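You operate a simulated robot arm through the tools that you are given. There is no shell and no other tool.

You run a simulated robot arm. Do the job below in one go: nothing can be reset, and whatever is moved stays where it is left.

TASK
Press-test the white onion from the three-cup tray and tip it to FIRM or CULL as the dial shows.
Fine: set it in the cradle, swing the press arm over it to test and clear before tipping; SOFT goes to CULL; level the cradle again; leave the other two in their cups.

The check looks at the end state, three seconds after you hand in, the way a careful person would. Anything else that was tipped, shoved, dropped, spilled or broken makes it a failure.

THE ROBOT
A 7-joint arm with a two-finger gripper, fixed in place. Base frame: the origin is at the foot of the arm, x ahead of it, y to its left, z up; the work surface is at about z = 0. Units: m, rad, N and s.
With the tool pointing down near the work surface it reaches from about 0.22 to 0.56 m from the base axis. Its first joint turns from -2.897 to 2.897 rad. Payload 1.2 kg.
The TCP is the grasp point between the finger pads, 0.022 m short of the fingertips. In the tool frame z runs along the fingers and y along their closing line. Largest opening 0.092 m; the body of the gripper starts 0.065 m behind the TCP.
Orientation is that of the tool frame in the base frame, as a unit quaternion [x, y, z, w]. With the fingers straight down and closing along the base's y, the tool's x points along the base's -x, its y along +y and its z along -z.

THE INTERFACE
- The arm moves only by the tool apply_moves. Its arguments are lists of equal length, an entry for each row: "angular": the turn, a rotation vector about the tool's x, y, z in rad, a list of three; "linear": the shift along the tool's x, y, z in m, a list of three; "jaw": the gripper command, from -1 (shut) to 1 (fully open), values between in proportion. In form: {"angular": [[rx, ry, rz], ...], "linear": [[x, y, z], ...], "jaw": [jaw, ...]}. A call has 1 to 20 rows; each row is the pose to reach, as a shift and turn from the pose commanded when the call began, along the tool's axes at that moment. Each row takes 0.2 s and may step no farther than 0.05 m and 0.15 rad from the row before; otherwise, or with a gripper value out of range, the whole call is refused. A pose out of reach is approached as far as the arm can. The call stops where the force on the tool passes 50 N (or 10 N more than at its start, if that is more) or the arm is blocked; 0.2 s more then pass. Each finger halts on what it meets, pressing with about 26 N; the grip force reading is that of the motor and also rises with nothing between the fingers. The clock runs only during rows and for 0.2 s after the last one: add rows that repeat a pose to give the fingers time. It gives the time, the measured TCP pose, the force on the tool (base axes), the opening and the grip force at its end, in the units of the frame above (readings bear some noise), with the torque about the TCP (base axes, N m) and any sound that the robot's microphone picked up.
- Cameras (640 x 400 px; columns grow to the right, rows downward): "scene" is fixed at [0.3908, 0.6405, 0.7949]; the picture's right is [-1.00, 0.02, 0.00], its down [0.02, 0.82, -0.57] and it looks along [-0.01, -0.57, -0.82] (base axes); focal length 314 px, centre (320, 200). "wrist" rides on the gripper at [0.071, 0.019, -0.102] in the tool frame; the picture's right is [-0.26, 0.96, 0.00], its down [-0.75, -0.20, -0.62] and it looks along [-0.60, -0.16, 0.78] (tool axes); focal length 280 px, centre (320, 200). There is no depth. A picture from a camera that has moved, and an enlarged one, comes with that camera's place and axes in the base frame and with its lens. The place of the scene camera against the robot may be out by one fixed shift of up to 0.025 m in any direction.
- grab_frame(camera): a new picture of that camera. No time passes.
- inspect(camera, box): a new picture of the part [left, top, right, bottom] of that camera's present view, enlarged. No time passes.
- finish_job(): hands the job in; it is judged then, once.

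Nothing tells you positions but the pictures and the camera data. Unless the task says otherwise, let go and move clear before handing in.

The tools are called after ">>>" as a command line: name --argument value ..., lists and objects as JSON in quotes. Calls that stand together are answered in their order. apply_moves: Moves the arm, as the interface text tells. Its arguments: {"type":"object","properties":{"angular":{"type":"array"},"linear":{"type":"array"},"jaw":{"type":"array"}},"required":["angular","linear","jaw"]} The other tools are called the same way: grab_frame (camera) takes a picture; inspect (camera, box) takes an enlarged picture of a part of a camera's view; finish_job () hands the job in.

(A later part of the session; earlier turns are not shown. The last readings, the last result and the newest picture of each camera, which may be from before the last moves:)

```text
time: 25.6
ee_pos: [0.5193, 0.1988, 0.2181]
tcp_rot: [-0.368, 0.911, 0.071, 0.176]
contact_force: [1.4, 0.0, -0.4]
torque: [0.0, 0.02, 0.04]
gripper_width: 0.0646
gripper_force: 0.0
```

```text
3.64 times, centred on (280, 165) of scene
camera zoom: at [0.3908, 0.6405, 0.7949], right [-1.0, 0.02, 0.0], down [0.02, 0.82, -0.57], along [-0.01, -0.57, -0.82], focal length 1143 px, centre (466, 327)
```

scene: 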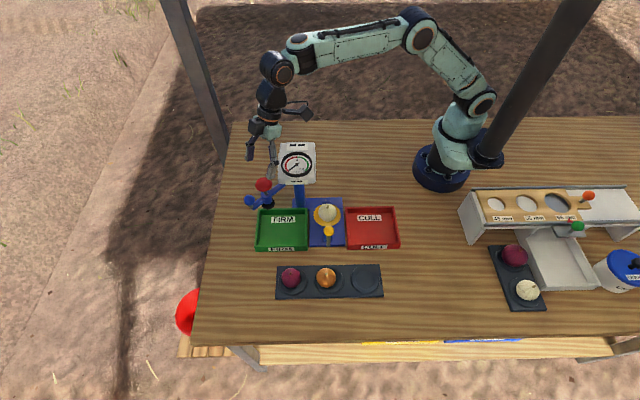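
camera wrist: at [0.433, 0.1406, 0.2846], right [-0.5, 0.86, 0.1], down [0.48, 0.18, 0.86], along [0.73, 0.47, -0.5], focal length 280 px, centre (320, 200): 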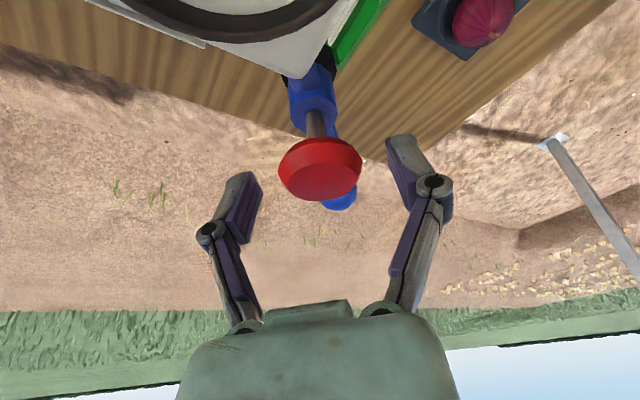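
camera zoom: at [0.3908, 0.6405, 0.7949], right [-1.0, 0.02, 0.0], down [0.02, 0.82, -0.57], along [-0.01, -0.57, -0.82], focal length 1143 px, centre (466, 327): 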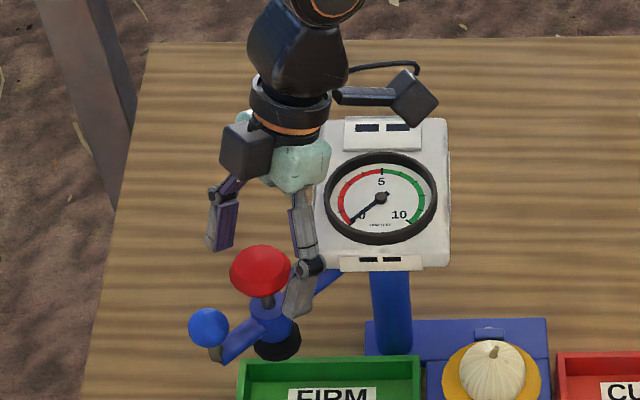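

The knob is centred between the pads at about (0.516, 0.196, 0.211). I'll narrow the jaws to a loose cage and start swinging the arm anticlockwise about the post, turning the tool as it goes.

>>> apply_moves --angular '[[0, 0, 0], [0, 0, 0], [-0.0244, 0, -0.0609], [-0.0488, 0, -0.1218], [-0.0732, 0, -0.1827], [-0.0976, 0, -0.2436], [-0.122, 0, -0.3045], [-0.1464, 0, -0.3654], [-0.1708, 0, -0.4263], [-0.1952, 0, -0.4872]]' --linear '[[0.0015, 0, 0.0037], [0.0015, 0, 0.0037], [0.0014, 0.0068, 0.0038], [0.0016, 0.0136, 0.0037], [0.0022, 0.0204, 0.0034], [0.0033, 0.0271, 0.003], [0.0048, 0.0337, 0.0024], [0.0067, 0.0402, 0.0017], [0.009, 0.0466, 0.0007], [0.0116, 0.0529, -0.0003]]' --jaw '[0.09, 0.09, 0.09, 0.09, 0.09, 0.09, 0.09, 0.09, 0.09, 0.09]'

>>> grab_frame --camera "wrist"

>>> inspect --camera "scene" --box '[220, 110, 380, 250]'

```text
time: 27.8
ee_pos: [0.4745, 0.229, 0.2121]
tcp_rot: [-0.592, 0.784, 0.114, 0.151]
contact_force: [1.0, -0.2, -1.0]
torque: [-0.03, -0.01, 0.0]
gripper_width: 0.0503
gripper_force: 0.0
```

```text
taken
camera wrist: at [0.4296, 0.1348, 0.2803], right [-0.86, 0.5, 0.1], down [0.32, 0.39, 0.86], along [0.39, 0.77, -0.5], focal length 280 px, centre (320, 200)
```

wrist: 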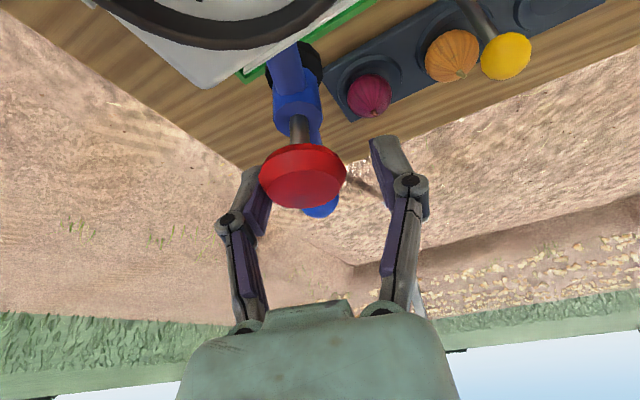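

```text
2.86 times, centred on (300, 180) of scene
camera zoom: at [0.3908, 0.6405, 0.7949], right [-1.0, 0.02, 0.0], down [0.02, 0.82, -0.57], along [-0.01, -0.57, -0.82], focal length 898 px, centre (377, 257)
```

zoom: 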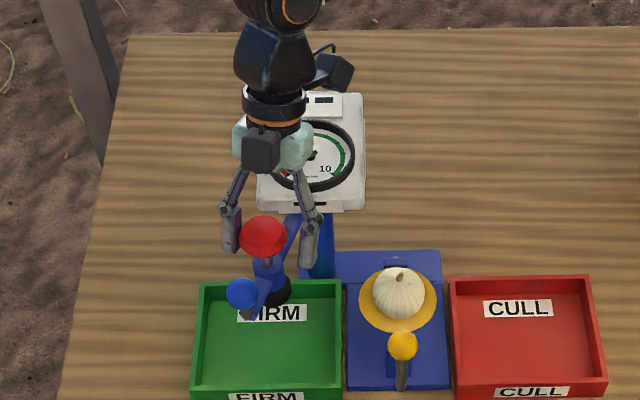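

The arm swings freely with no force. I'll continue the arc to about 125° and check before the last part.

>>> apply_moves --angular '[[-0.0325, 0, -0.0812], [-0.0649, 0, -0.1623], [-0.0974, 0, -0.2435], [-0.1298, 0, -0.3246], [-0.1623, 0, -0.4058], [-0.1948, 0, -0.487], [-0.2272, 0, -0.5681], [-0.2597, 0, -0.6493], [-0.2921, 0, -0.7304], [-0.3246, 0, -0.8116], [-0.3571, 0, -0.8928]]' --linear '[[-0.0001, 0.0091, 0], [0.0004, 0.0181, -0.0002], [0.0018, 0.027, -0.0007], [0.0038, 0.0359, -0.0015], [0.0066, 0.0444, -0.0026], [0.01, 0.0527, -0.004], [0.0141, 0.0606, -0.0056], [0.0188, 0.0683, -0.0075], [0.0241, 0.0753, -0.0096], [0.03, 0.0818, -0.012], [0.0363, 0.0878, -0.0145]]' --jaw '[0.09, 0.09, 0.09, 0.09, 0.09, 0.09, 0.09, 0.09, 0.09, 0.09, 0.09]'

>>> grab_frame --camera "wrist"

>>> inspect --camera "scene" --box '[220, 110, 380, 250]'

```text
time: 30.2
ee_pos: [0.3793, 0.215, 0.2125]
tcp_rot: [0.888, -0.42, -0.171, -0.081]
contact_force: [1.3, 0.2, 0.1]
torque: [0.03, 0.02, 0.05]
gripper_width: 0.0503
gripper_force: 0.5
```

```text
taken
camera wrist: at [0.4315, 0.1236, 0.2804], right [-0.9, -0.42, 0.1], down [-0.14, 0.49, 0.86], along [-0.41, 0.76, -0.5], focal length 280 px, centre (320, 200)
```

wrist: 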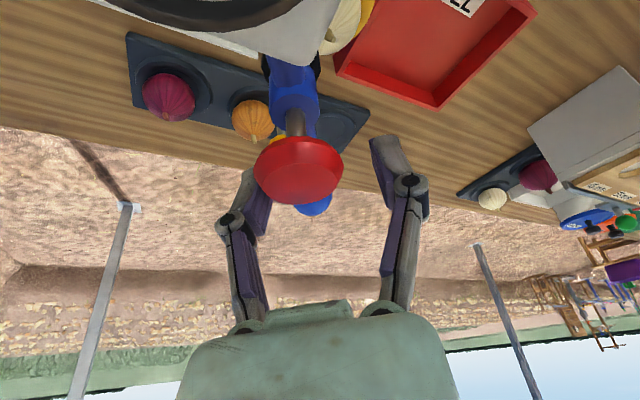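

```text
2.86 times, centred on (300, 180) of scene
camera zoom: at [0.3908, 0.6405, 0.7949], right [-1.0, 0.02, 0.0], down [0.02, 0.82, -0.57], along [-0.01, -0.57, -0.82], focal length 898 px, centre (377, 257)
```

zoom: 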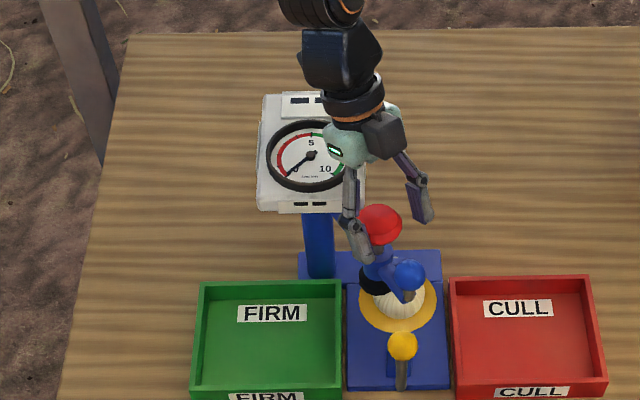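

It's going smoothly, with the knob at about 121°. I'll do the next 10° and check the alignment over the onion.

>>> apply_moves --angular '[[-0.0162, 0, -0.0406], [-0.0325, 0, -0.0812], [-0.0487, 0, -0.1217], [-0.0649, 0, -0.1623]]' --linear '[[-0.0001, 0.0046, 0], [-0.0002, 0.0091, 0.0001], [0.0001, 0.0136, 0], [0.0005, 0.018, -0.0002]]' --jaw '[0.09, 0.09, 0.09, 0.09]'

>>> grab_frame --camera "wrist"

>>> inspect --camera "scene" --box '[270, 150, 380, 250]'

```text
time: 31.2
ee_pos: [0.3656, 0.2023, 0.2122]
tcp_rot: [0.921, -0.342, -0.178, -0.066]
contact_force: [-0.4, -0.1, 0.3]
torque: [0.01, -0.01, 0.02]
gripper_width: 0.0501
gripper_force: 0.1
```

```text
taken
camera wrist: at [0.4334, 0.1215, 0.2804], right [-0.81, -0.57, 0.1], down [-0.22, 0.46, 0.86], along [-0.54, 0.68, -0.5], focal length 280 px, centre (320, 200)
```

wrist: 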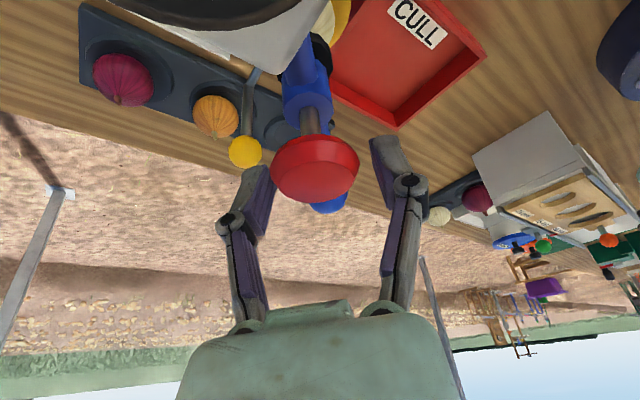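

```text
4.00 times, centred on (325, 200) of scene
camera zoom: at [0.3908, 0.6405, 0.7949], right [-1.0, 0.02, 0.0], down [0.02, 0.82, -0.57], along [-0.01, -0.57, -0.82], focal length 1257 px, centre (300, 200)
```

zoom: 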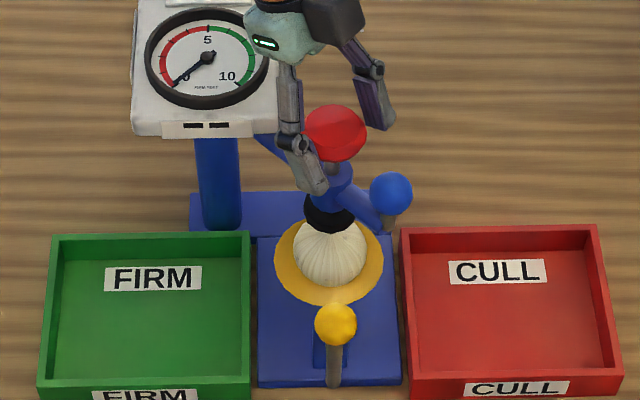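

The press arm has settled over the onion, and the foot lines up with it in the scene view. I'll lift out of the cage, straighten the tool and turn it back so that I can press the red knob and still see the dial.

>>> apply_moves --angular '[[0, 0, 0], [0, 0, 0], [0, 0, 0], [0, 0, 0], [0, 0.13, 0], [0, 0.26, 0], [0, 0.382, 0], [0, 0.382, 0]]' --linear '[[-0.0056, 0, -0.014], [-0.0112, 0, -0.0279], [-0.0186, 0, -0.0465], [-0.026, 0, -0.065], [-0.0335, 0, -0.0837], [-0.0335, 0, -0.0837], [-0.0335, 0, -0.0837], [-0.0335, 0, -0.0837]]' --jaw '[0.25, 0.25, 0.25, 0.25, 0.25, 0.25, 0.25, 0.25]'

>>> grab_frame --camera "wrist"

>>> inspect --camera "scene" --box '[270, 150, 380, 250]'

```text
time: 33.0
ee_pos: [0.3652, 0.2019, 0.3035]
tcp_rot: [0.937, -0.349, 0.002, 0.0]
contact_force: [0.1, -0.2, 0.2]
torque: [0.0, -0.03, -0.01]
gripper_width: 0.0576
gripper_force: 0.0
```

```text
taken
camera wrist: at [0.4078, 0.1429, 0.4044], right [-0.83, -0.56, 0.0], down [-0.44, 0.65, 0.62], along [-0.35, 0.52, -0.78], focal length 280 px, centre (320, 200)
```

wrist: 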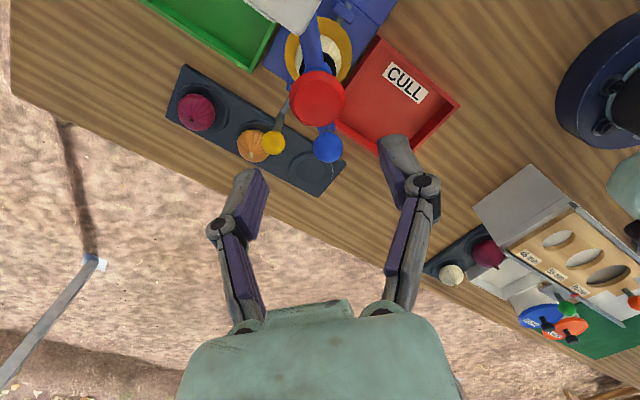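

```text
4.00 times, centred on (325, 200) of scene
camera zoom: at [0.3908, 0.6405, 0.7949], right [-1.0, 0.02, 0.0], down [0.02, 0.82, -0.57], along [-0.01, -0.57, -0.82], focal length 1257 px, centre (300, 200)
```

zoom: 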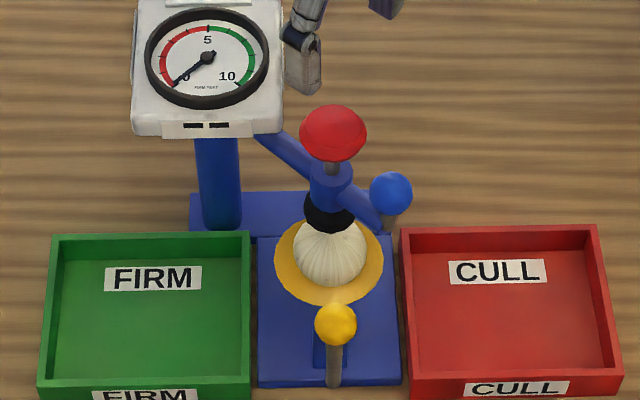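

>>> apply_moves --angular '[[0, 0, 0.143], [0, 0, 0.286], [0, 0, 0.429], [0, 0, 0.572], [0, 0, 0.715], [0, 0, 0.858], [0, 0, 1.001], [0, 0, 1.144], [0, 0, 1.287], [0, 0, 1.43], [0, 0, 1.573], [0, 0, 1.716], [0, 0, 1.859], [0, 0, 2.002], [0, 0, 2.145], [0, 0, 2.288], [0, 0, 2.43]]' --linear '[[0, 0, 0], [0, 0, 0], [0, 0, 0], [0, 0, 0], [0, 0, 0], [0, 0, 0], [0, 0, 0], [0, 0, 0], [0.004, -0.002, 0], [0.008, -0.003, 0], [0.008, -0.003, 0], [0.008, -0.003, 0], [0.008, -0.003, 0], [0.008, -0.003, 0], [0.008, -0.003, 0], [0.008, -0.003, 0], [0.008, -0.003, 0]]' --jaw '[0.25, 0.25, 0.25, 0.25, 0.25, 0.25, 0, -0.25, -0.5, -0.75, -1, -1, -1, -1, -1, -1, -1]'

>>> grab_frame --camera "wrist"

>>> inspect --camera "scene" --box '[250, 110, 380, 250]'

```text
time: 36.6
ee_pos: [0.3755, 0.2001, 0.3022]
tcp_rot: [0.002, 1.0, 0.0, 0.001]
contact_force: [-0.3, -1.3, -0.2]
torque: [-0.01, 0.0, 0.0]
gripper_width: 0.0
gripper_force: 26.0
```

```text
taken
camera wrist: at [0.3044, 0.2206, 0.4038], right [0.26, 0.96, 0.0], down [0.75, -0.21, 0.63], along [0.6, -0.17, -0.78], focal length 280 px, centre (320, 200)
```

wrist: 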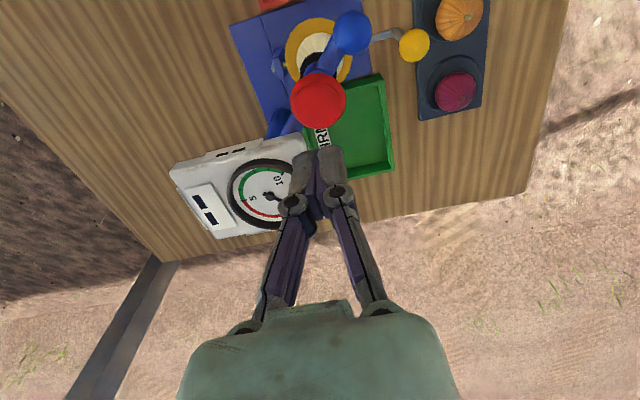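

```text
2.86 times, centred on (315, 180) of scene
camera zoom: at [0.3908, 0.6405, 0.7949], right [-1.0, 0.02, 0.0], down [0.02, 0.82, -0.57], along [-0.01, -0.57, -0.82], focal length 898 px, centre (334, 257)
```

zoom: 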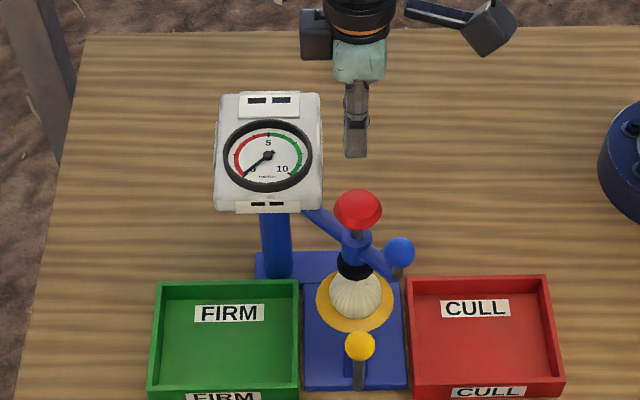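

>>> inspect --camera "scene" --box '[300, 175, 360, 235]'

>>> inspect --camera "wrist" --box '[240, 0, 420, 140]'

```text
6.67 times, centred on (330, 205) of scene
camera zoom: at [0.3908, 0.6405, 0.7949], right [-1.0, 0.02, 0.0], down [0.02, 0.82, -0.57], along [-0.01, -0.57, -0.82], focal length 2095 px, centre (253, 167)
```

zoom: 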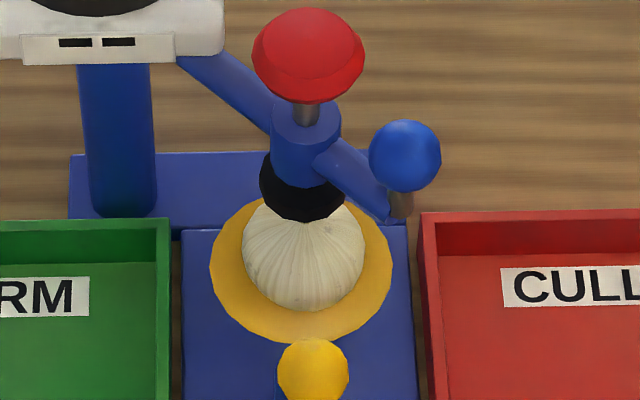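

```text
2.86 times, centred on (330, 70) of wrist
camera zoom: at [0.3044, 0.2206, 0.4038], right [0.26, 0.96, 0.0], down [0.75, -0.21, 0.63], along [0.6, -0.17, -0.78], focal length 801 px, centre (291, 571)
```

zoom: 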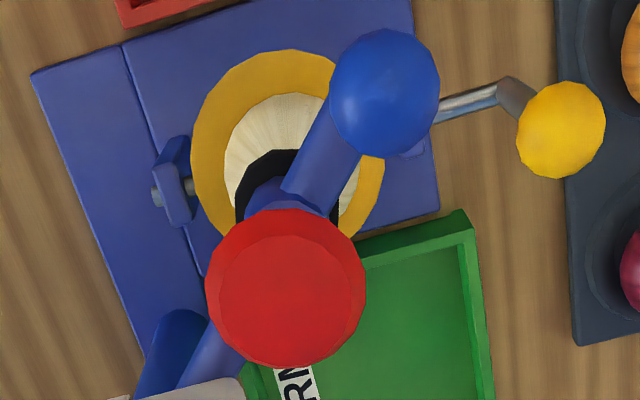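

The foot, knob and onion line up within about 1 mm in the scene view. I'll lower the closed fingertips to just above the knob and then press in small steps.

>>> apply_moves --angular '[[0, 0, 0], [0, 0, 0]]' --linear '[[0.004, 0.001, 0.025], [0.004, 0.001, 0.047]]' --jaw '[-1, -1]'

>>> inspect --camera "scene" --box '[270, 130, 370, 230]'

>>> inspect --camera "wrist" --box '[240, 60, 420, 240]'

```text
time: 37.2
ee_pos: [0.37, 0.2006, 0.2555]
tcp_rot: [0.0, 1.0, 0.0, 0.001]
contact_force: [0.5, -0.2, 0.4]
torque: [0.01, -0.02, 0.0]
gripper_width: 0.0002
gripper_force: 26.0
```

```text
4.00 times, centred on (320, 180) of scene
camera zoom: at [0.3908, 0.6405, 0.7949], right [-1.0, 0.02, 0.0], down [0.02, 0.82, -0.57], along [-0.01, -0.57, -0.82], focal length 1257 px, centre (320, 280)
```

zoom: 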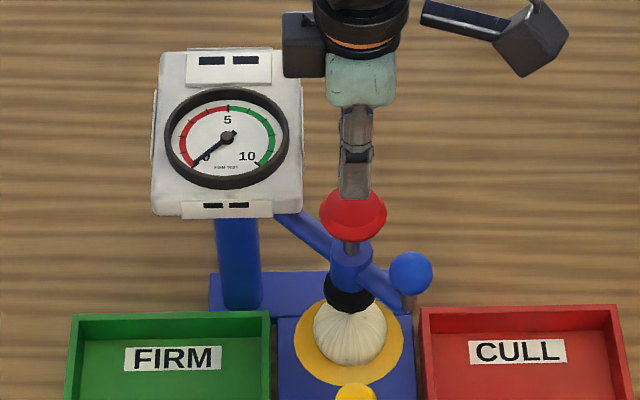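

```text
2.22 times, centred on (330, 150) of wrist
camera zoom: at [0.3007, 0.2214, 0.3565], right [0.26, 0.96, 0.0], down [0.75, -0.2, 0.63], along [0.6, -0.16, -0.78], focal length 623 px, centre (298, 311)
```

zoom: 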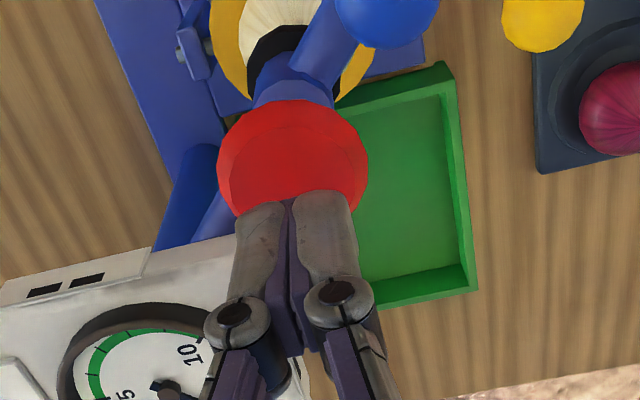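

>>> apply_moves --angular '[[0, 0, 0], [0, 0, 0], [0, 0, 0]]' --linear '[[0, 0, 0.005], [0, 0, 0.01], [0, 0, 0.013]]' --jaw '[-1, -1, -1]'

>>> inspect --camera "scene" --box '[270, 130, 370, 230]'

```text
time: 38.0
ee_pos: [0.3703, 0.2017, 0.2425]
tcp_rot: [-0.001, 1.0, 0.0, 0.001]
contact_force: [0.1, 0.4, -0.6]
torque: [0.01, -0.01, -0.03]
gripper_width: 0.0
gripper_force: 26.5
```

```text
4.00 times, centred on (320, 180) of scene
camera zoom: at [0.3908, 0.6405, 0.7949], right [-1.0, 0.02, 0.0], down [0.02, 0.82, -0.57], along [-0.01, -0.57, -0.82], focal length 1257 px, centre (320, 280)
```

zoom: 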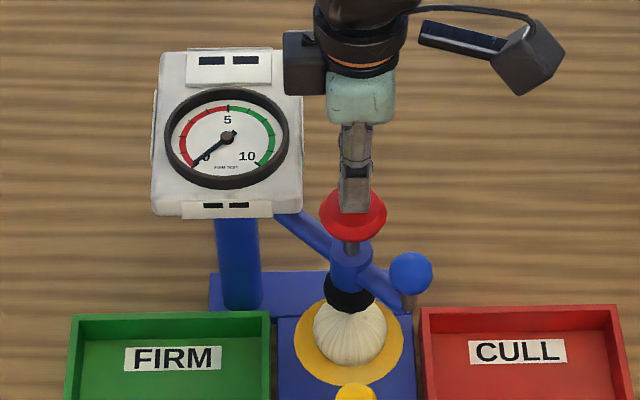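

>>> apply_moves --angular '[[0, 0, 0], [0, 0, 0], [0, 0, 0]]' --linear '[[0, 0, 0.002], [0, 0, 0.004], [0, 0, 0.006]]' --jaw '[-1, -1, -1]'

>>> inspect --camera "scene" --box '[270, 130, 370, 230]'

```text
time: 38.8
ee_pos: [0.3699, 0.2004, 0.2373]
tcp_rot: [0.0, 1.0, 0.0, 0.001]
contact_force: [-0.1, 0.6, 0.2]
torque: [0.02, 0.0, 0.02]
gripper_width: 0.0062
gripper_force: 27.8
```

```text
4.00 times, centred on (320, 180) of scene
camera zoom: at [0.3908, 0.6405, 0.7949], right [-1.0, 0.02, 0.0], down [0.02, 0.82, -0.57], along [-0.01, -0.57, -0.82], focal length 1257 px, centre (320, 280)
```

zoom: 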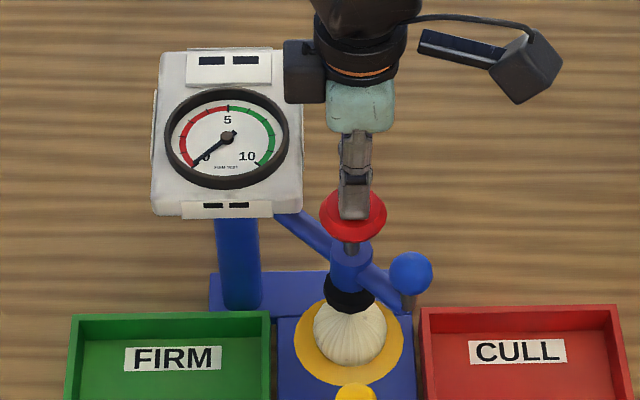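

>>> inspect --camera "wrist" --box '[240, 80, 420, 240]'

>>> inspect --camera "scene" --box '[310, 160, 350, 200]'

```text
2.50 times, centred on (330, 160) of wrist
camera zoom: at [0.3005, 0.2213, 0.3378], right [0.26, 0.96, 0.0], down [0.75, -0.2, 0.63], along [0.6, -0.16, -0.78], focal length 701 px, centre (295, 300)
```

zoom: 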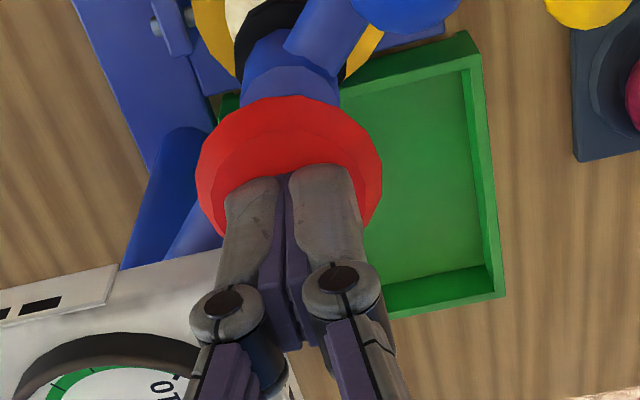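

```text
10.00 times, centred on (330, 180) of scene
camera zoom: at [0.3908, 0.6405, 0.7949], right [-1.0, 0.02, 0.0], down [0.02, 0.82, -0.57], along [-0.01, -0.57, -0.82], focal length 3142 px, centre (220, 400)
```

zoom: 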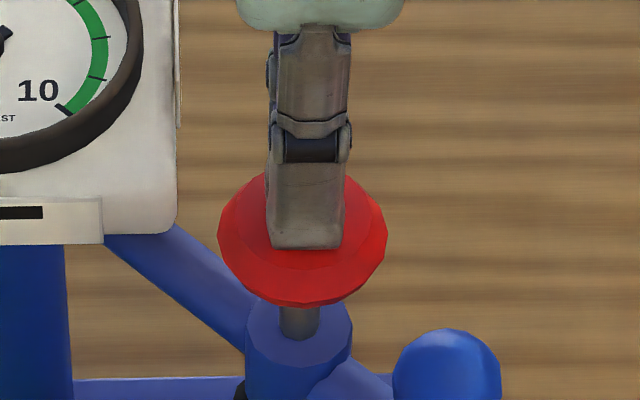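

>>> apply_moves --angular '[[0, 0, 0], [0, 0, 0]]' --linear '[[0, 0, 0.002], [0, 0, 0.003]]' --jaw '[-1, -1]'

>>> inspect --camera "scene" --box '[270, 130, 370, 230]'

>>> inspect --camera "wrist" --box '[240, 80, 420, 240]'

```text
time: 39.4
ee_pos: [0.37, 0.2013, 0.2326]
tcp_rot: [0.0, 1.0, 0.0, 0.001]
contact_force: [0.9, -0.5, 2.2]
torque: [-0.02, 0.0, 0.0]
gripper_width: 0.0063
gripper_force: 27.7
```

```text
4.00 times, centred on (320, 180) of scene
camera zoom: at [0.3908, 0.6405, 0.7949], right [-1.0, 0.02, 0.0], down [0.02, 0.82, -0.57], along [-0.01, -0.57, -0.82], focal length 1257 px, centre (320, 280)
```

zoom: 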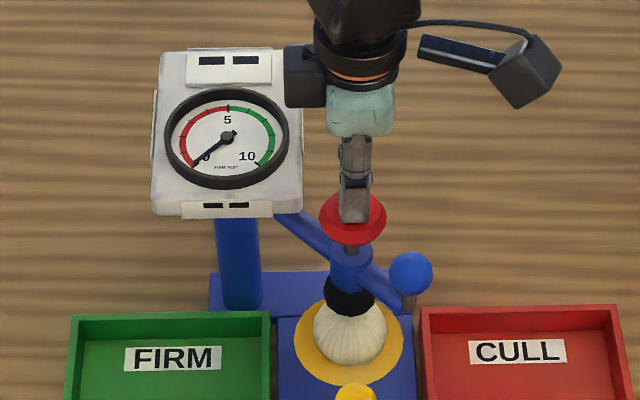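

```text
2.50 times, centred on (330, 160) of wrist
camera zoom: at [0.3004, 0.2213, 0.3347], right [0.26, 0.97, 0.0], down [0.75, -0.2, 0.63], along [0.6, -0.16, -0.78], focal length 701 px, centre (295, 300)
```

zoom: 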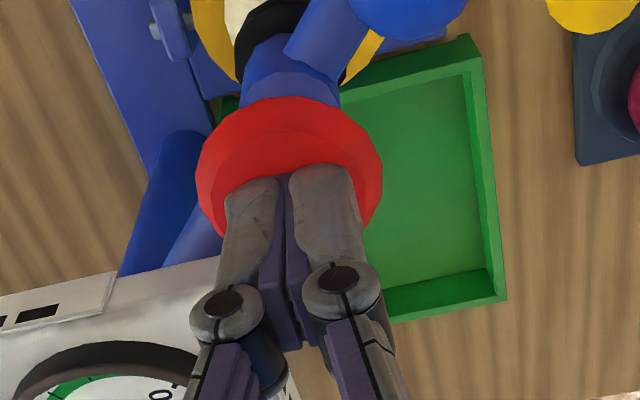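

The knob is moving down with the fingertips against a light spring. I'll keep pressing in small steps and watch the dial.

>>> apply_moves --angular '[[0, 0, 0], [0, 0, 0]]' --linear '[[0, 0, 0.002], [0, 0, 0.004]]' --jaw '[-1, -1]'

>>> inspect --camera "scene" --box '[270, 130, 370, 230]'

```text
time: 40.0
ee_pos: [0.3702, 0.2005, 0.2309]
tcp_rot: [0.0, 1.0, 0.0, 0.001]
contact_force: [0.8, -0.4, 0.3]
torque: [0.0, 0.01, 0.02]
gripper_width: 0.006
gripper_force: 28.3
```

```text
4.00 times, centred on (320, 180) of scene
camera zoom: at [0.3908, 0.6405, 0.7949], right [-1.0, 0.02, 0.0], down [0.02, 0.82, -0.57], along [-0.01, -0.57, -0.82], focal length 1257 px, centre (320, 280)
```

zoom: 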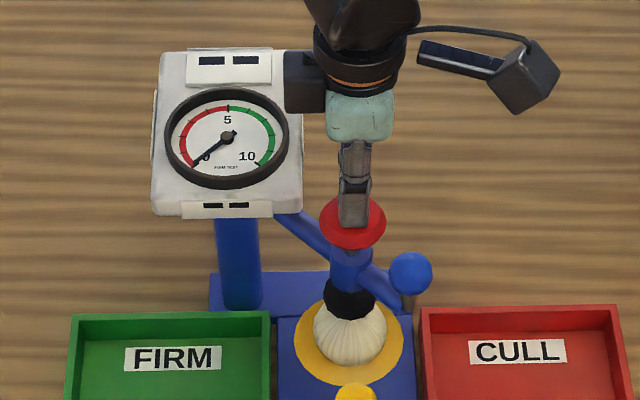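

>>> apply_moves --angular '[[0, 0, 0], [0, 0, 0]]' --linear '[[0, 0, 0.002], [0, 0, 0.004]]' --jaw '[-1, -1]'

>>> inspect --camera "scene" --box '[270, 130, 370, 230]'

```text
time: 40.6
ee_pos: [0.3696, 0.2001, 0.2249]
tcp_rot: [0.0, 1.0, 0.0, 0.001]
contact_force: [0.0, 0.0, 0.0]
torque: [-0.02, -0.02, 0.0]
gripper_width: 0.0062
gripper_force: 27.7
```

```text
4.00 times, centred on (320, 180) of scene
camera zoom: at [0.3908, 0.6405, 0.7949], right [-1.0, 0.02, 0.0], down [0.02, 0.82, -0.57], along [-0.01, -0.57, -0.82], focal length 1257 px, centre (320, 280)
```

zoom: 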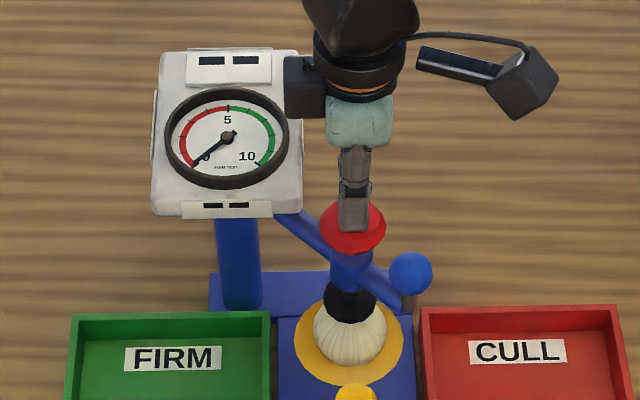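

>>> apply_moves --angular '[[0, 0, 0], [0, 0, 0]]' --linear '[[0, 0, 0.0015], [0, 0, 0.003]]' --jaw '[-1, -1]'

>>> inspect --camera "scene" --box '[270, 130, 370, 230]'

```text
time: 41.2
ee_pos: [0.3708, 0.201, 0.2233]
tcp_rot: [0.0, 1.0, 0.0, 0.001]
contact_force: [0.6, -0.8, 1.4]
torque: [0.01, -0.02, 0.01]
gripper_width: 0.0062
gripper_force: 28.1
```

```text
4.00 times, centred on (320, 180) of scene
camera zoom: at [0.3908, 0.6405, 0.7949], right [-1.0, 0.02, 0.0], down [0.02, 0.82, -0.57], along [-0.01, -0.57, -0.82], focal length 1257 px, centre (320, 280)
```

zoom: 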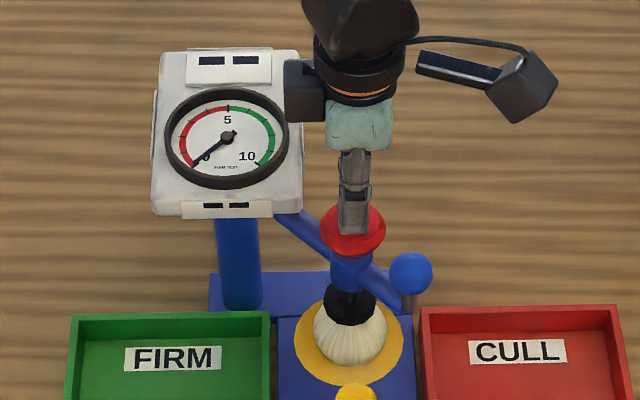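

>>> apply_moves --angular '[[0, 0, 0], [0, 0, 0]]' --linear '[[0, 0, 0.0015], [0, 0, 0.003]]' --jaw '[-1, -1]'

>>> inspect --camera "scene" --box '[270, 130, 370, 230]'

```text
time: 41.8
ee_pos: [0.3709, 0.2015, 0.2218]
tcp_rot: [0.0, 1.0, 0.0, 0.001]
contact_force: [-1.6, -2.2, 15.7]
torque: [-0.07, 0.08, -0.13]
gripper_width: 0.006
gripper_force: 27.8
```

```text
4.00 times, centred on (320, 180) of scene
camera zoom: at [0.3908, 0.6405, 0.7949], right [-1.0, 0.02, 0.0], down [0.02, 0.82, -0.57], along [-0.01, -0.57, -0.82], focal length 1257 px, centre (320, 280)
```

zoom: 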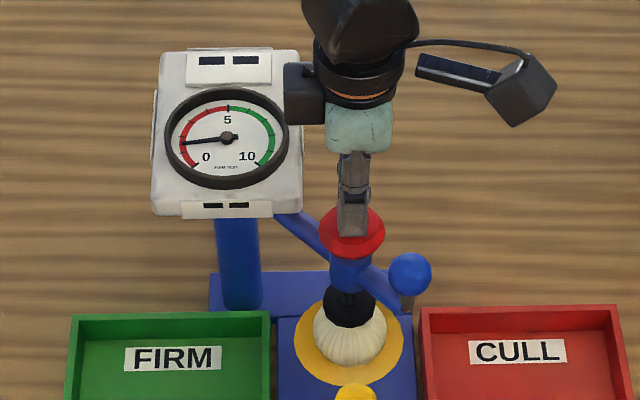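

It's in contact at about 16 N and the needle has risen to about 2. I'll hold and press slightly more to see whether the reading settles.

>>> apply_moves --angular '[[0, 0, 0], [0, 0, 0], [0, 0, 0]]' --linear '[[0, 0, 0], [0, 0, 0], [0, 0, 0]]' --jaw '[-1, -1, -1]'

>>> inspect --camera "scene" --box '[285, 145, 355, 225]'

>>> apply_moves --angular '[[0, 0, 0], [0, 0, 0]]' --linear '[[0, 0, 0.001], [0, 0, 0.001]]' --jaw '[-1, -1]'

>>> inspect --camera "scene" --box '[270, 130, 370, 230]'

```text
time: 42.6
ee_pos: [0.371, 0.2022, 0.2208]
tcp_rot: [0.0, 1.0, 0.001, 0.001]
contact_force: [-2.1, -0.9, 27.4]
torque: [-0.04, 0.07, -0.02]
gripper_width: 0.006
gripper_force: 27.7
```

```text
5.00 times, centred on (320, 185) of scene
camera zoom: at [0.3908, 0.6405, 0.7949], right [-1.0, 0.02, 0.0], down [0.02, 0.82, -0.57], along [-0.01, -0.57, -0.82], focal length 1571 px, centre (320, 275)
```

zoom: 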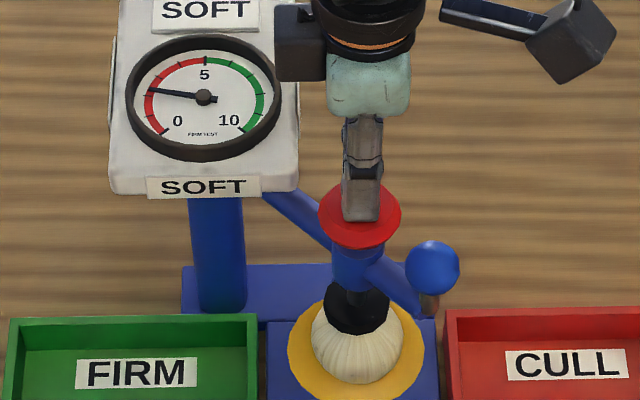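

```text
time: 43.2
ee_pos: [0.3703, 0.2014, 0.2203]
tcp_rot: [0.001, 1.0, 0.0, 0.002]
contact_force: [-1.4, -4.4, 42.9]
torque: [-0.08, 0.1, -0.32]
gripper_width: 0.006
gripper_force: 28.2
```

```text
4.00 times, centred on (320, 180) of scene
camera zoom: at [0.3908, 0.6405, 0.7949], right [-1.0, 0.02, 0.0], down [0.02, 0.82, -0.57], along [-0.01, -0.57, -0.82], focal length 1257 px, centre (320, 280)
```

zoom: 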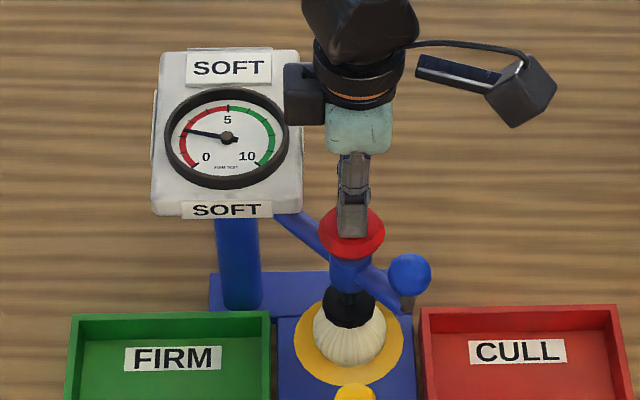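

The dial shows SOFT, at about 2.7, so this onion goes to CULL. I'll release the press by lifting off and confirm the arm springs back up.

>>> apply_moves --angular '[[0, 0, 0], [0, 0, 0], [0, 0, 0], [0, 0, 0], [0, 0, 0], [0, 0, 0]]' --linear '[[0, 0, -0.004], [0, 0, -0.012], [0, 0, -0.025], [0, 0, -0.045], [0, 0, -0.065], [0, 0, -0.085]]' --jaw '[-1, -1, -1, -1, -1, -1]'

>>> grab_frame --camera "wrist"

>>> inspect --camera "scene" --box '[270, 130, 370, 230]'

```text
time: 44.6
ee_pos: [0.3698, 0.2009, 0.3053]
tcp_rot: [0.0, 1.0, 0.0, 0.0]
contact_force: [-0.3, 1.0, -0.1]
torque: [0.03, 0.03, 0.0]
gripper_width: 0.0
gripper_force: 27.8
```

```text
taken
camera wrist: at [0.3003, 0.2214, 0.4057], right [0.26, 0.96, 0.0], down [0.75, -0.2, 0.63], along [0.6, -0.16, -0.78], focal length 280 px, centre (320, 200)
```

wrist: 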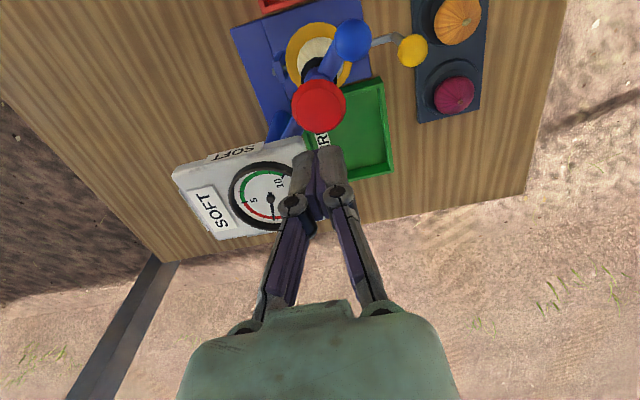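

```text
4.00 times, centred on (320, 180) of scene
camera zoom: at [0.3908, 0.6405, 0.7949], right [-1.0, 0.02, 0.0], down [0.02, 0.82, -0.57], along [-0.01, -0.57, -0.82], focal length 1257 px, centre (320, 280)
```

zoom: 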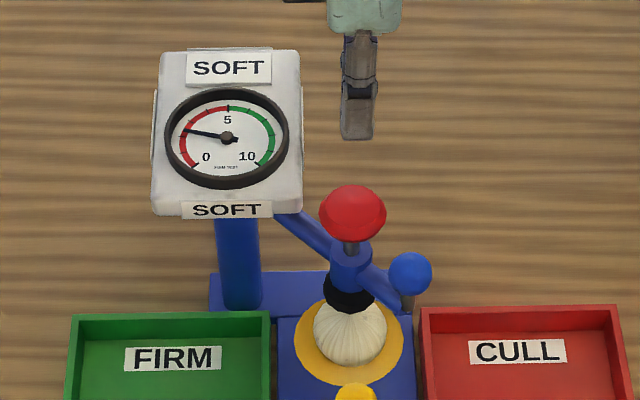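

The SOFT reading is latched and the plunger is back up. I'll turn the tool back to the caging orientation and tilt it, above the knob.

>>> apply_moves --angular '[[0, 0, -0.143], [0, 0, -0.286], [0, 0, -0.429], [0, 0, -0.572], [0, 0, -0.715], [0, 0, -0.858], [0, 0, -1.001], [0, 0, -1.144], [0, 0, -1.287], [0, 0, -1.43], [0, 0, -1.573], [0, 0, -1.716], [0, 0, -1.859], [0, 0, -2.002], [0, 0, -2.145], [0, 0, -2.288], [0, 0, -2.43]]' --linear '[[0, 0, 0], [0, 0, 0], [0, 0, 0], [0, 0, 0], [0.004, 0.0015, 0], [0.004, 0.0015, 0], [0.004, 0.0015, 0], [0.004, 0.0015, 0], [0.004, 0.0015, 0], [0.004, 0.0015, 0], [0.004, 0.0015, 0], [0.004, 0.0015, 0], [0.004, 0.0015, 0], [0.004, 0.0015, 0], [0.004, 0.0015, 0], [0.004, 0.0015, 0], [0.004, 0.0015, 0]]' --jaw '[-1, -0.8, -0.6, -0.4, -0.2, 0, 0.2, 0.3, 0.3, 0.3, 0.3, 0.3, 0.3, 0.3, 0.3, 0.3, 0.3]'

>>> apply_moves --angular '[[0, -0.13, 0], [0, -0.26, 0], [0, -0.382, 0], [0, -0.382, 0]]' --linear '[[0, 0, 0], [0, 0, 0.01], [0, 0, 0.02], [0, 0, 0.04]]' --jaw '[0.3, 0.3, 0.3, 0.3]'

>>> grab_frame --camera "wrist"

>>> inspect --camera "scene" --box '[250, 110, 380, 240]'

```text
time: 48.2
ee_pos: [0.3665, 0.2027, 0.3039]
tcp_rot: [0.938, -0.347, 0.002, -0.001]
contact_force: [-0.4, 0.3, 0.5]
torque: [-0.01, -0.01, -0.02]
gripper_width: 0.0596
gripper_force: 0.0
```

```text
time: 49.2
ee_pos: [0.3665, 0.2029, 0.2627]
tcp_rot: [0.92, -0.342, -0.177, -0.067]
contact_force: [0.4, -0.4, 0.0]
torque: [-0.03, -0.01, 0.01]
gripper_width: 0.0598
gripper_force: 0.0
```

```text
taken
camera wrist: at [0.4332, 0.1212, 0.3314], right [-0.81, -0.57, 0.1], down [-0.22, 0.46, 0.86], along [-0.54, 0.68, -0.5], focal length 280 px, centre (320, 200)
```

wrist: 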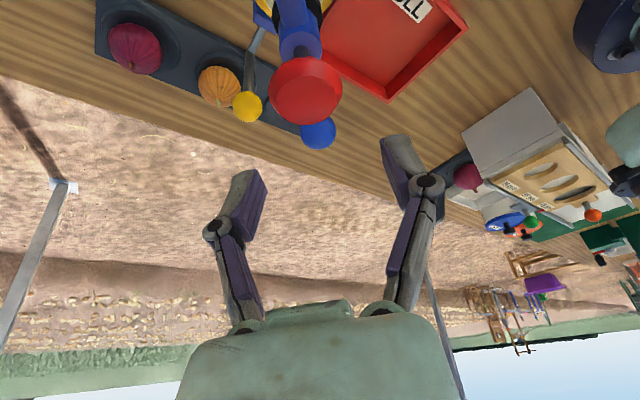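

```text
3.08 times, centred on (315, 175) of scene
camera zoom: at [0.3908, 0.6405, 0.7949], right [-1.0, 0.02, 0.0], down [0.02, 0.82, -0.57], along [-0.01, -0.57, -0.82], focal length 967 px, centre (335, 277)
```

zoom: 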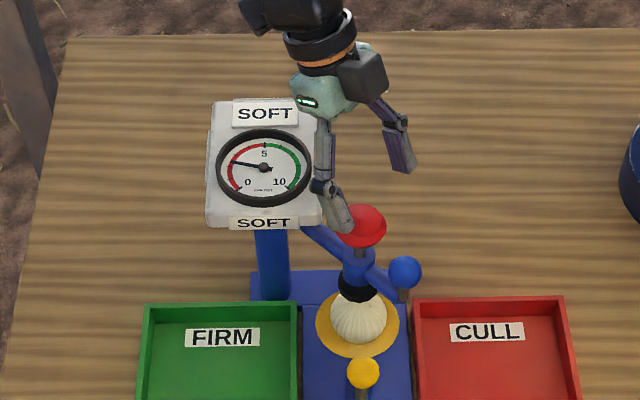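

>>> apply_moves --angular '[[0, 0, 0], [0, 0, 0], [0, 0, 0], [0, 0, 0]]' --linear '[[0.0065, 0, 0.0163], [0.013, 0, 0.0326], [0.0186, 0, 0.0465], [0.0186, 0, 0.0465]]' --jaw '[0.3, 0.3, 0.3, 0.1]'

>>> grab_frame --camera "wrist"

>>> inspect --camera "scene" --box '[250, 110, 380, 240]'

```text
time: 50.2
ee_pos: [0.3668, 0.2031, 0.2127]
tcp_rot: [0.921, -0.341, -0.177, -0.067]
contact_force: [0.1, -0.9, 0.3]
torque: [-0.01, 0.0, -0.02]
gripper_width: 0.0504
gripper_force: 0.0
```

```text
taken
camera wrist: at [0.4337, 0.1215, 0.281], right [-0.81, -0.57, 0.1], down [-0.22, 0.46, 0.86], along [-0.54, 0.68, -0.5], focal length 280 px, centre (320, 200)
```

wrist: 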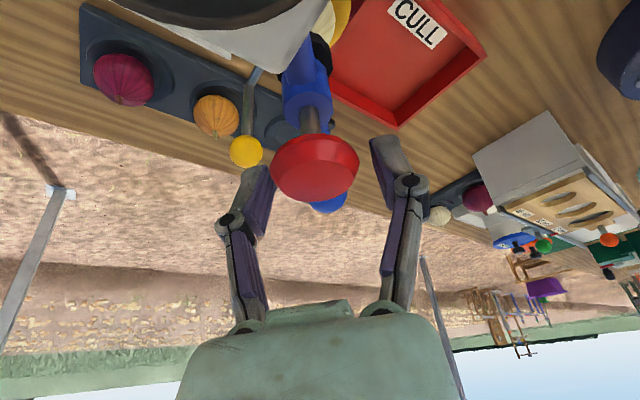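

```text
3.08 times, centred on (315, 175) of scene
camera zoom: at [0.3908, 0.6405, 0.7949], right [-1.0, 0.02, 0.0], down [0.02, 0.82, -0.57], along [-0.01, -0.57, -0.82], focal length 967 px, centre (335, 277)
```

zoom: 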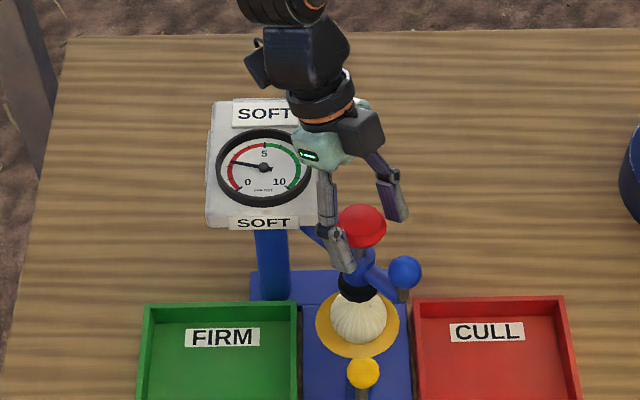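

The knob is caged again. I'll swing the press arm back clockwise along the same arc.

>>> apply_moves --angular '[[0.0325, 0, 0.0811], [0.065, 0, 0.1622], [0.0974, 0, 0.2432], [0.1299, 0, 0.3243], [0.1624, 0, 0.4054], [0.1949, 0, 0.4865], [0.2274, 0, 0.5676], [0.2598, 0, 0.6486], [0.2923, 0, 0.7297], [0.3248, 0, 0.8108], [0.3573, 0, 0.8919], [0.3898, 0, 0.973]]' --linear '[[0.001, -0.0089, -0.0004], [0.0026, -0.0177, -0.001], [0.005, -0.0263, -0.0019], [0.0081, -0.0348, -0.0031], [0.0117, -0.0428, -0.0046], [0.0161, -0.0503, -0.0063], [0.0211, -0.0576, -0.0083], [0.0266, -0.0643, -0.0105], [0.0326, -0.0705, -0.0129], [0.0391, -0.0761, -0.0154], [0.046, -0.081, -0.0182], [0.0534, -0.0853, -0.0211]]' --jaw '[0.09, 0.09, 0.09, 0.09, 0.09, 0.09, 0.09, 0.09, 0.09, 0.09, 0.09, 0.09]'

>>> grab_frame --camera "wrist"

>>> inspect --camera "scene" --box '[220, 110, 380, 250]'

```text
time: 52.8
ee_pos: [0.4657, 0.2308, 0.2136]
tcp_rot: [-0.625, 0.757, 0.121, 0.147]
contact_force: [0.4, 0.2, 0.0]
torque: [0.02, 0.0, -0.04]
gripper_width: 0.0503
gripper_force: 0.1
```

```text
taken
camera wrist: at [0.4282, 0.1329, 0.2812], right [-0.9, 0.42, 0.1], down [0.29, 0.42, 0.86], along [0.32, 0.8, -0.5], focal length 280 px, centre (320, 200)
```

wrist: 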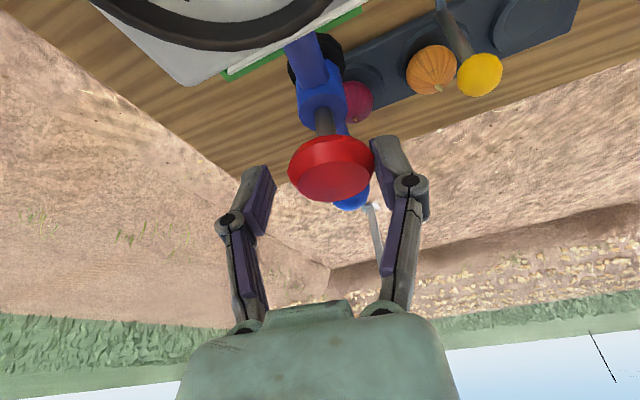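

```text
2.86 times, centred on (300, 180) of scene
camera zoom: at [0.3908, 0.6405, 0.7949], right [-1.0, 0.02, 0.0], down [0.02, 0.82, -0.57], along [-0.01, -0.57, -0.82], focal length 898 px, centre (377, 257)
```

zoom: 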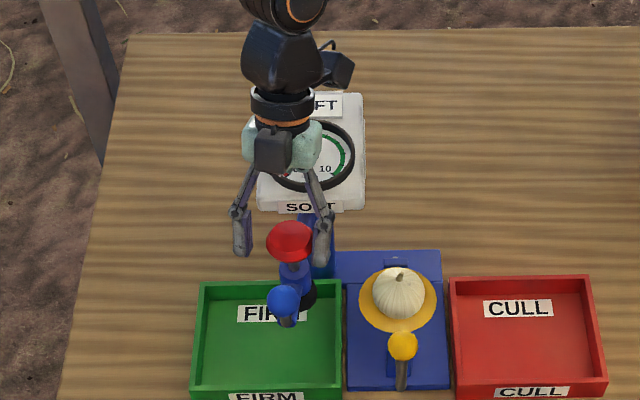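

>>> apply_moves --angular '[[0.0294, 0, 0.0728], [0.0588, 0, 0.1456], [0.0882, 0, 0.2184], [0.1176, 0, 0.2912], [0.147, 0, 0.364], [0.1764, 0, 0.4368], [0.2058, 0, 0.5096], [0.2352, 0, 0.5824]]' --linear '[[0.0007, -0.008, -0.0003], [0.0021, -0.0159, -0.0008], [0.004, -0.0237, -0.0016], [0.0065, -0.0314, -0.0026], [0.0095, -0.0388, -0.0038], [0.013, -0.046, -0.0052], [0.0171, -0.0528, -0.0069], [0.0216, -0.0592, -0.0087]]' --jaw '[0.09, 0.09, 0.09, 0.09, 0.09, 0.09, 0.09, 0.09]'

>>> grab_frame --camera "wrist"

>>> inspect --camera "scene" --box '[220, 110, 380, 250]'

```text
time: 54.6
ee_pos: [0.5186, 0.1963, 0.2135]
tcp_rot: [-0.361, 0.913, 0.068, 0.177]
contact_force: [0.0, 0.1, 0.1]
torque: [0.01, -0.01, -0.01]
gripper_width: 0.05
gripper_force: 0.0
```

```text
taken
camera wrist: at [0.4315, 0.1396, 0.2808], right [-0.48, 0.87, 0.1], down [0.48, 0.17, 0.86], along [0.73, 0.46, -0.5], focal length 280 px, centre (320, 200)
```

wrist: 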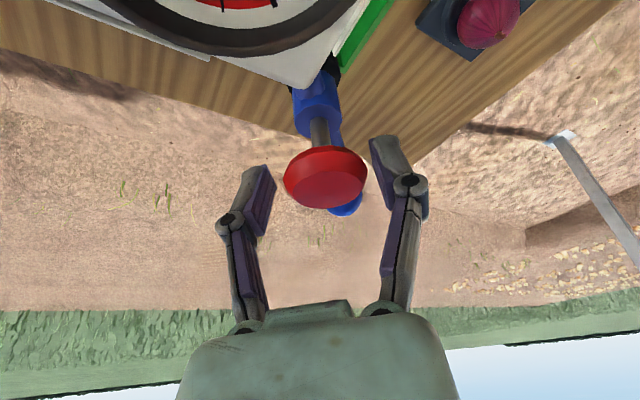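

```text
2.86 times, centred on (300, 180) of scene
camera zoom: at [0.3908, 0.6405, 0.7949], right [-1.0, 0.02, 0.0], down [0.02, 0.82, -0.57], along [-0.01, -0.57, -0.82], focal length 898 px, centre (377, 257)
```

zoom: 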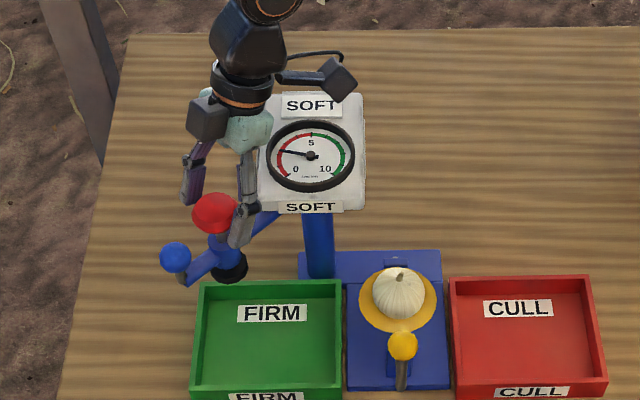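

The press arm is back in its parked position. I'll lift clear, straighten the tool and move over toward the yellow crank ball.

>>> apply_moves --angular '[[0, 0, 0], [0, 0, 0], [0, 0, 0], [0, 0, 0], [0, 0, 0], [0, 0, 0]]' --linear '[[0, 0, 0], [-0.0075, 0, -0.0186], [-0.015, 0, -0.0372], [-0.0223, 0, -0.0558], [-0.0298, 0, -0.0744], [-0.0298, 0.02, -0.0744]]' --jaw '[0.35, 0.35, 0.35, 0.35, 0.35, 0.35]'

>>> inspect --camera "scene" --box '[220, 110, 380, 250]'

```text
time: 56.0
ee_pos: [0.5054, 0.2101, 0.2947]
tcp_rot: [-0.362, 0.913, 0.07, 0.176]
contact_force: [-0.2, -0.3, 0.6]
torque: [0.01, 0.0, 0.0]
gripper_width: 0.0621
gripper_force: 0.0
```

```text
2.86 times, centred on (300, 180) of scene
camera zoom: at [0.3908, 0.6405, 0.7949], right [-1.0, 0.02, 0.0], down [0.02, 0.82, -0.57], along [-0.01, -0.57, -0.82], focal length 898 px, centre (377, 257)
```

zoom: 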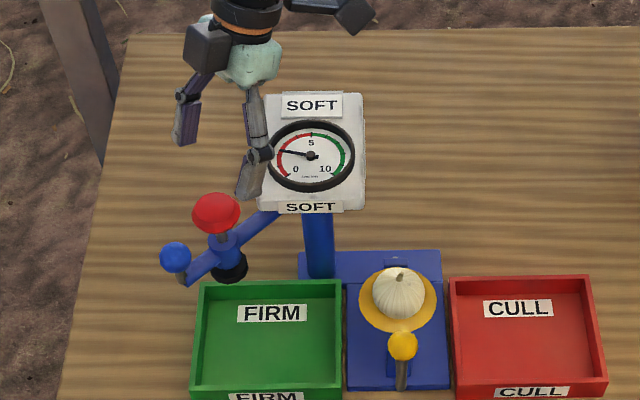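

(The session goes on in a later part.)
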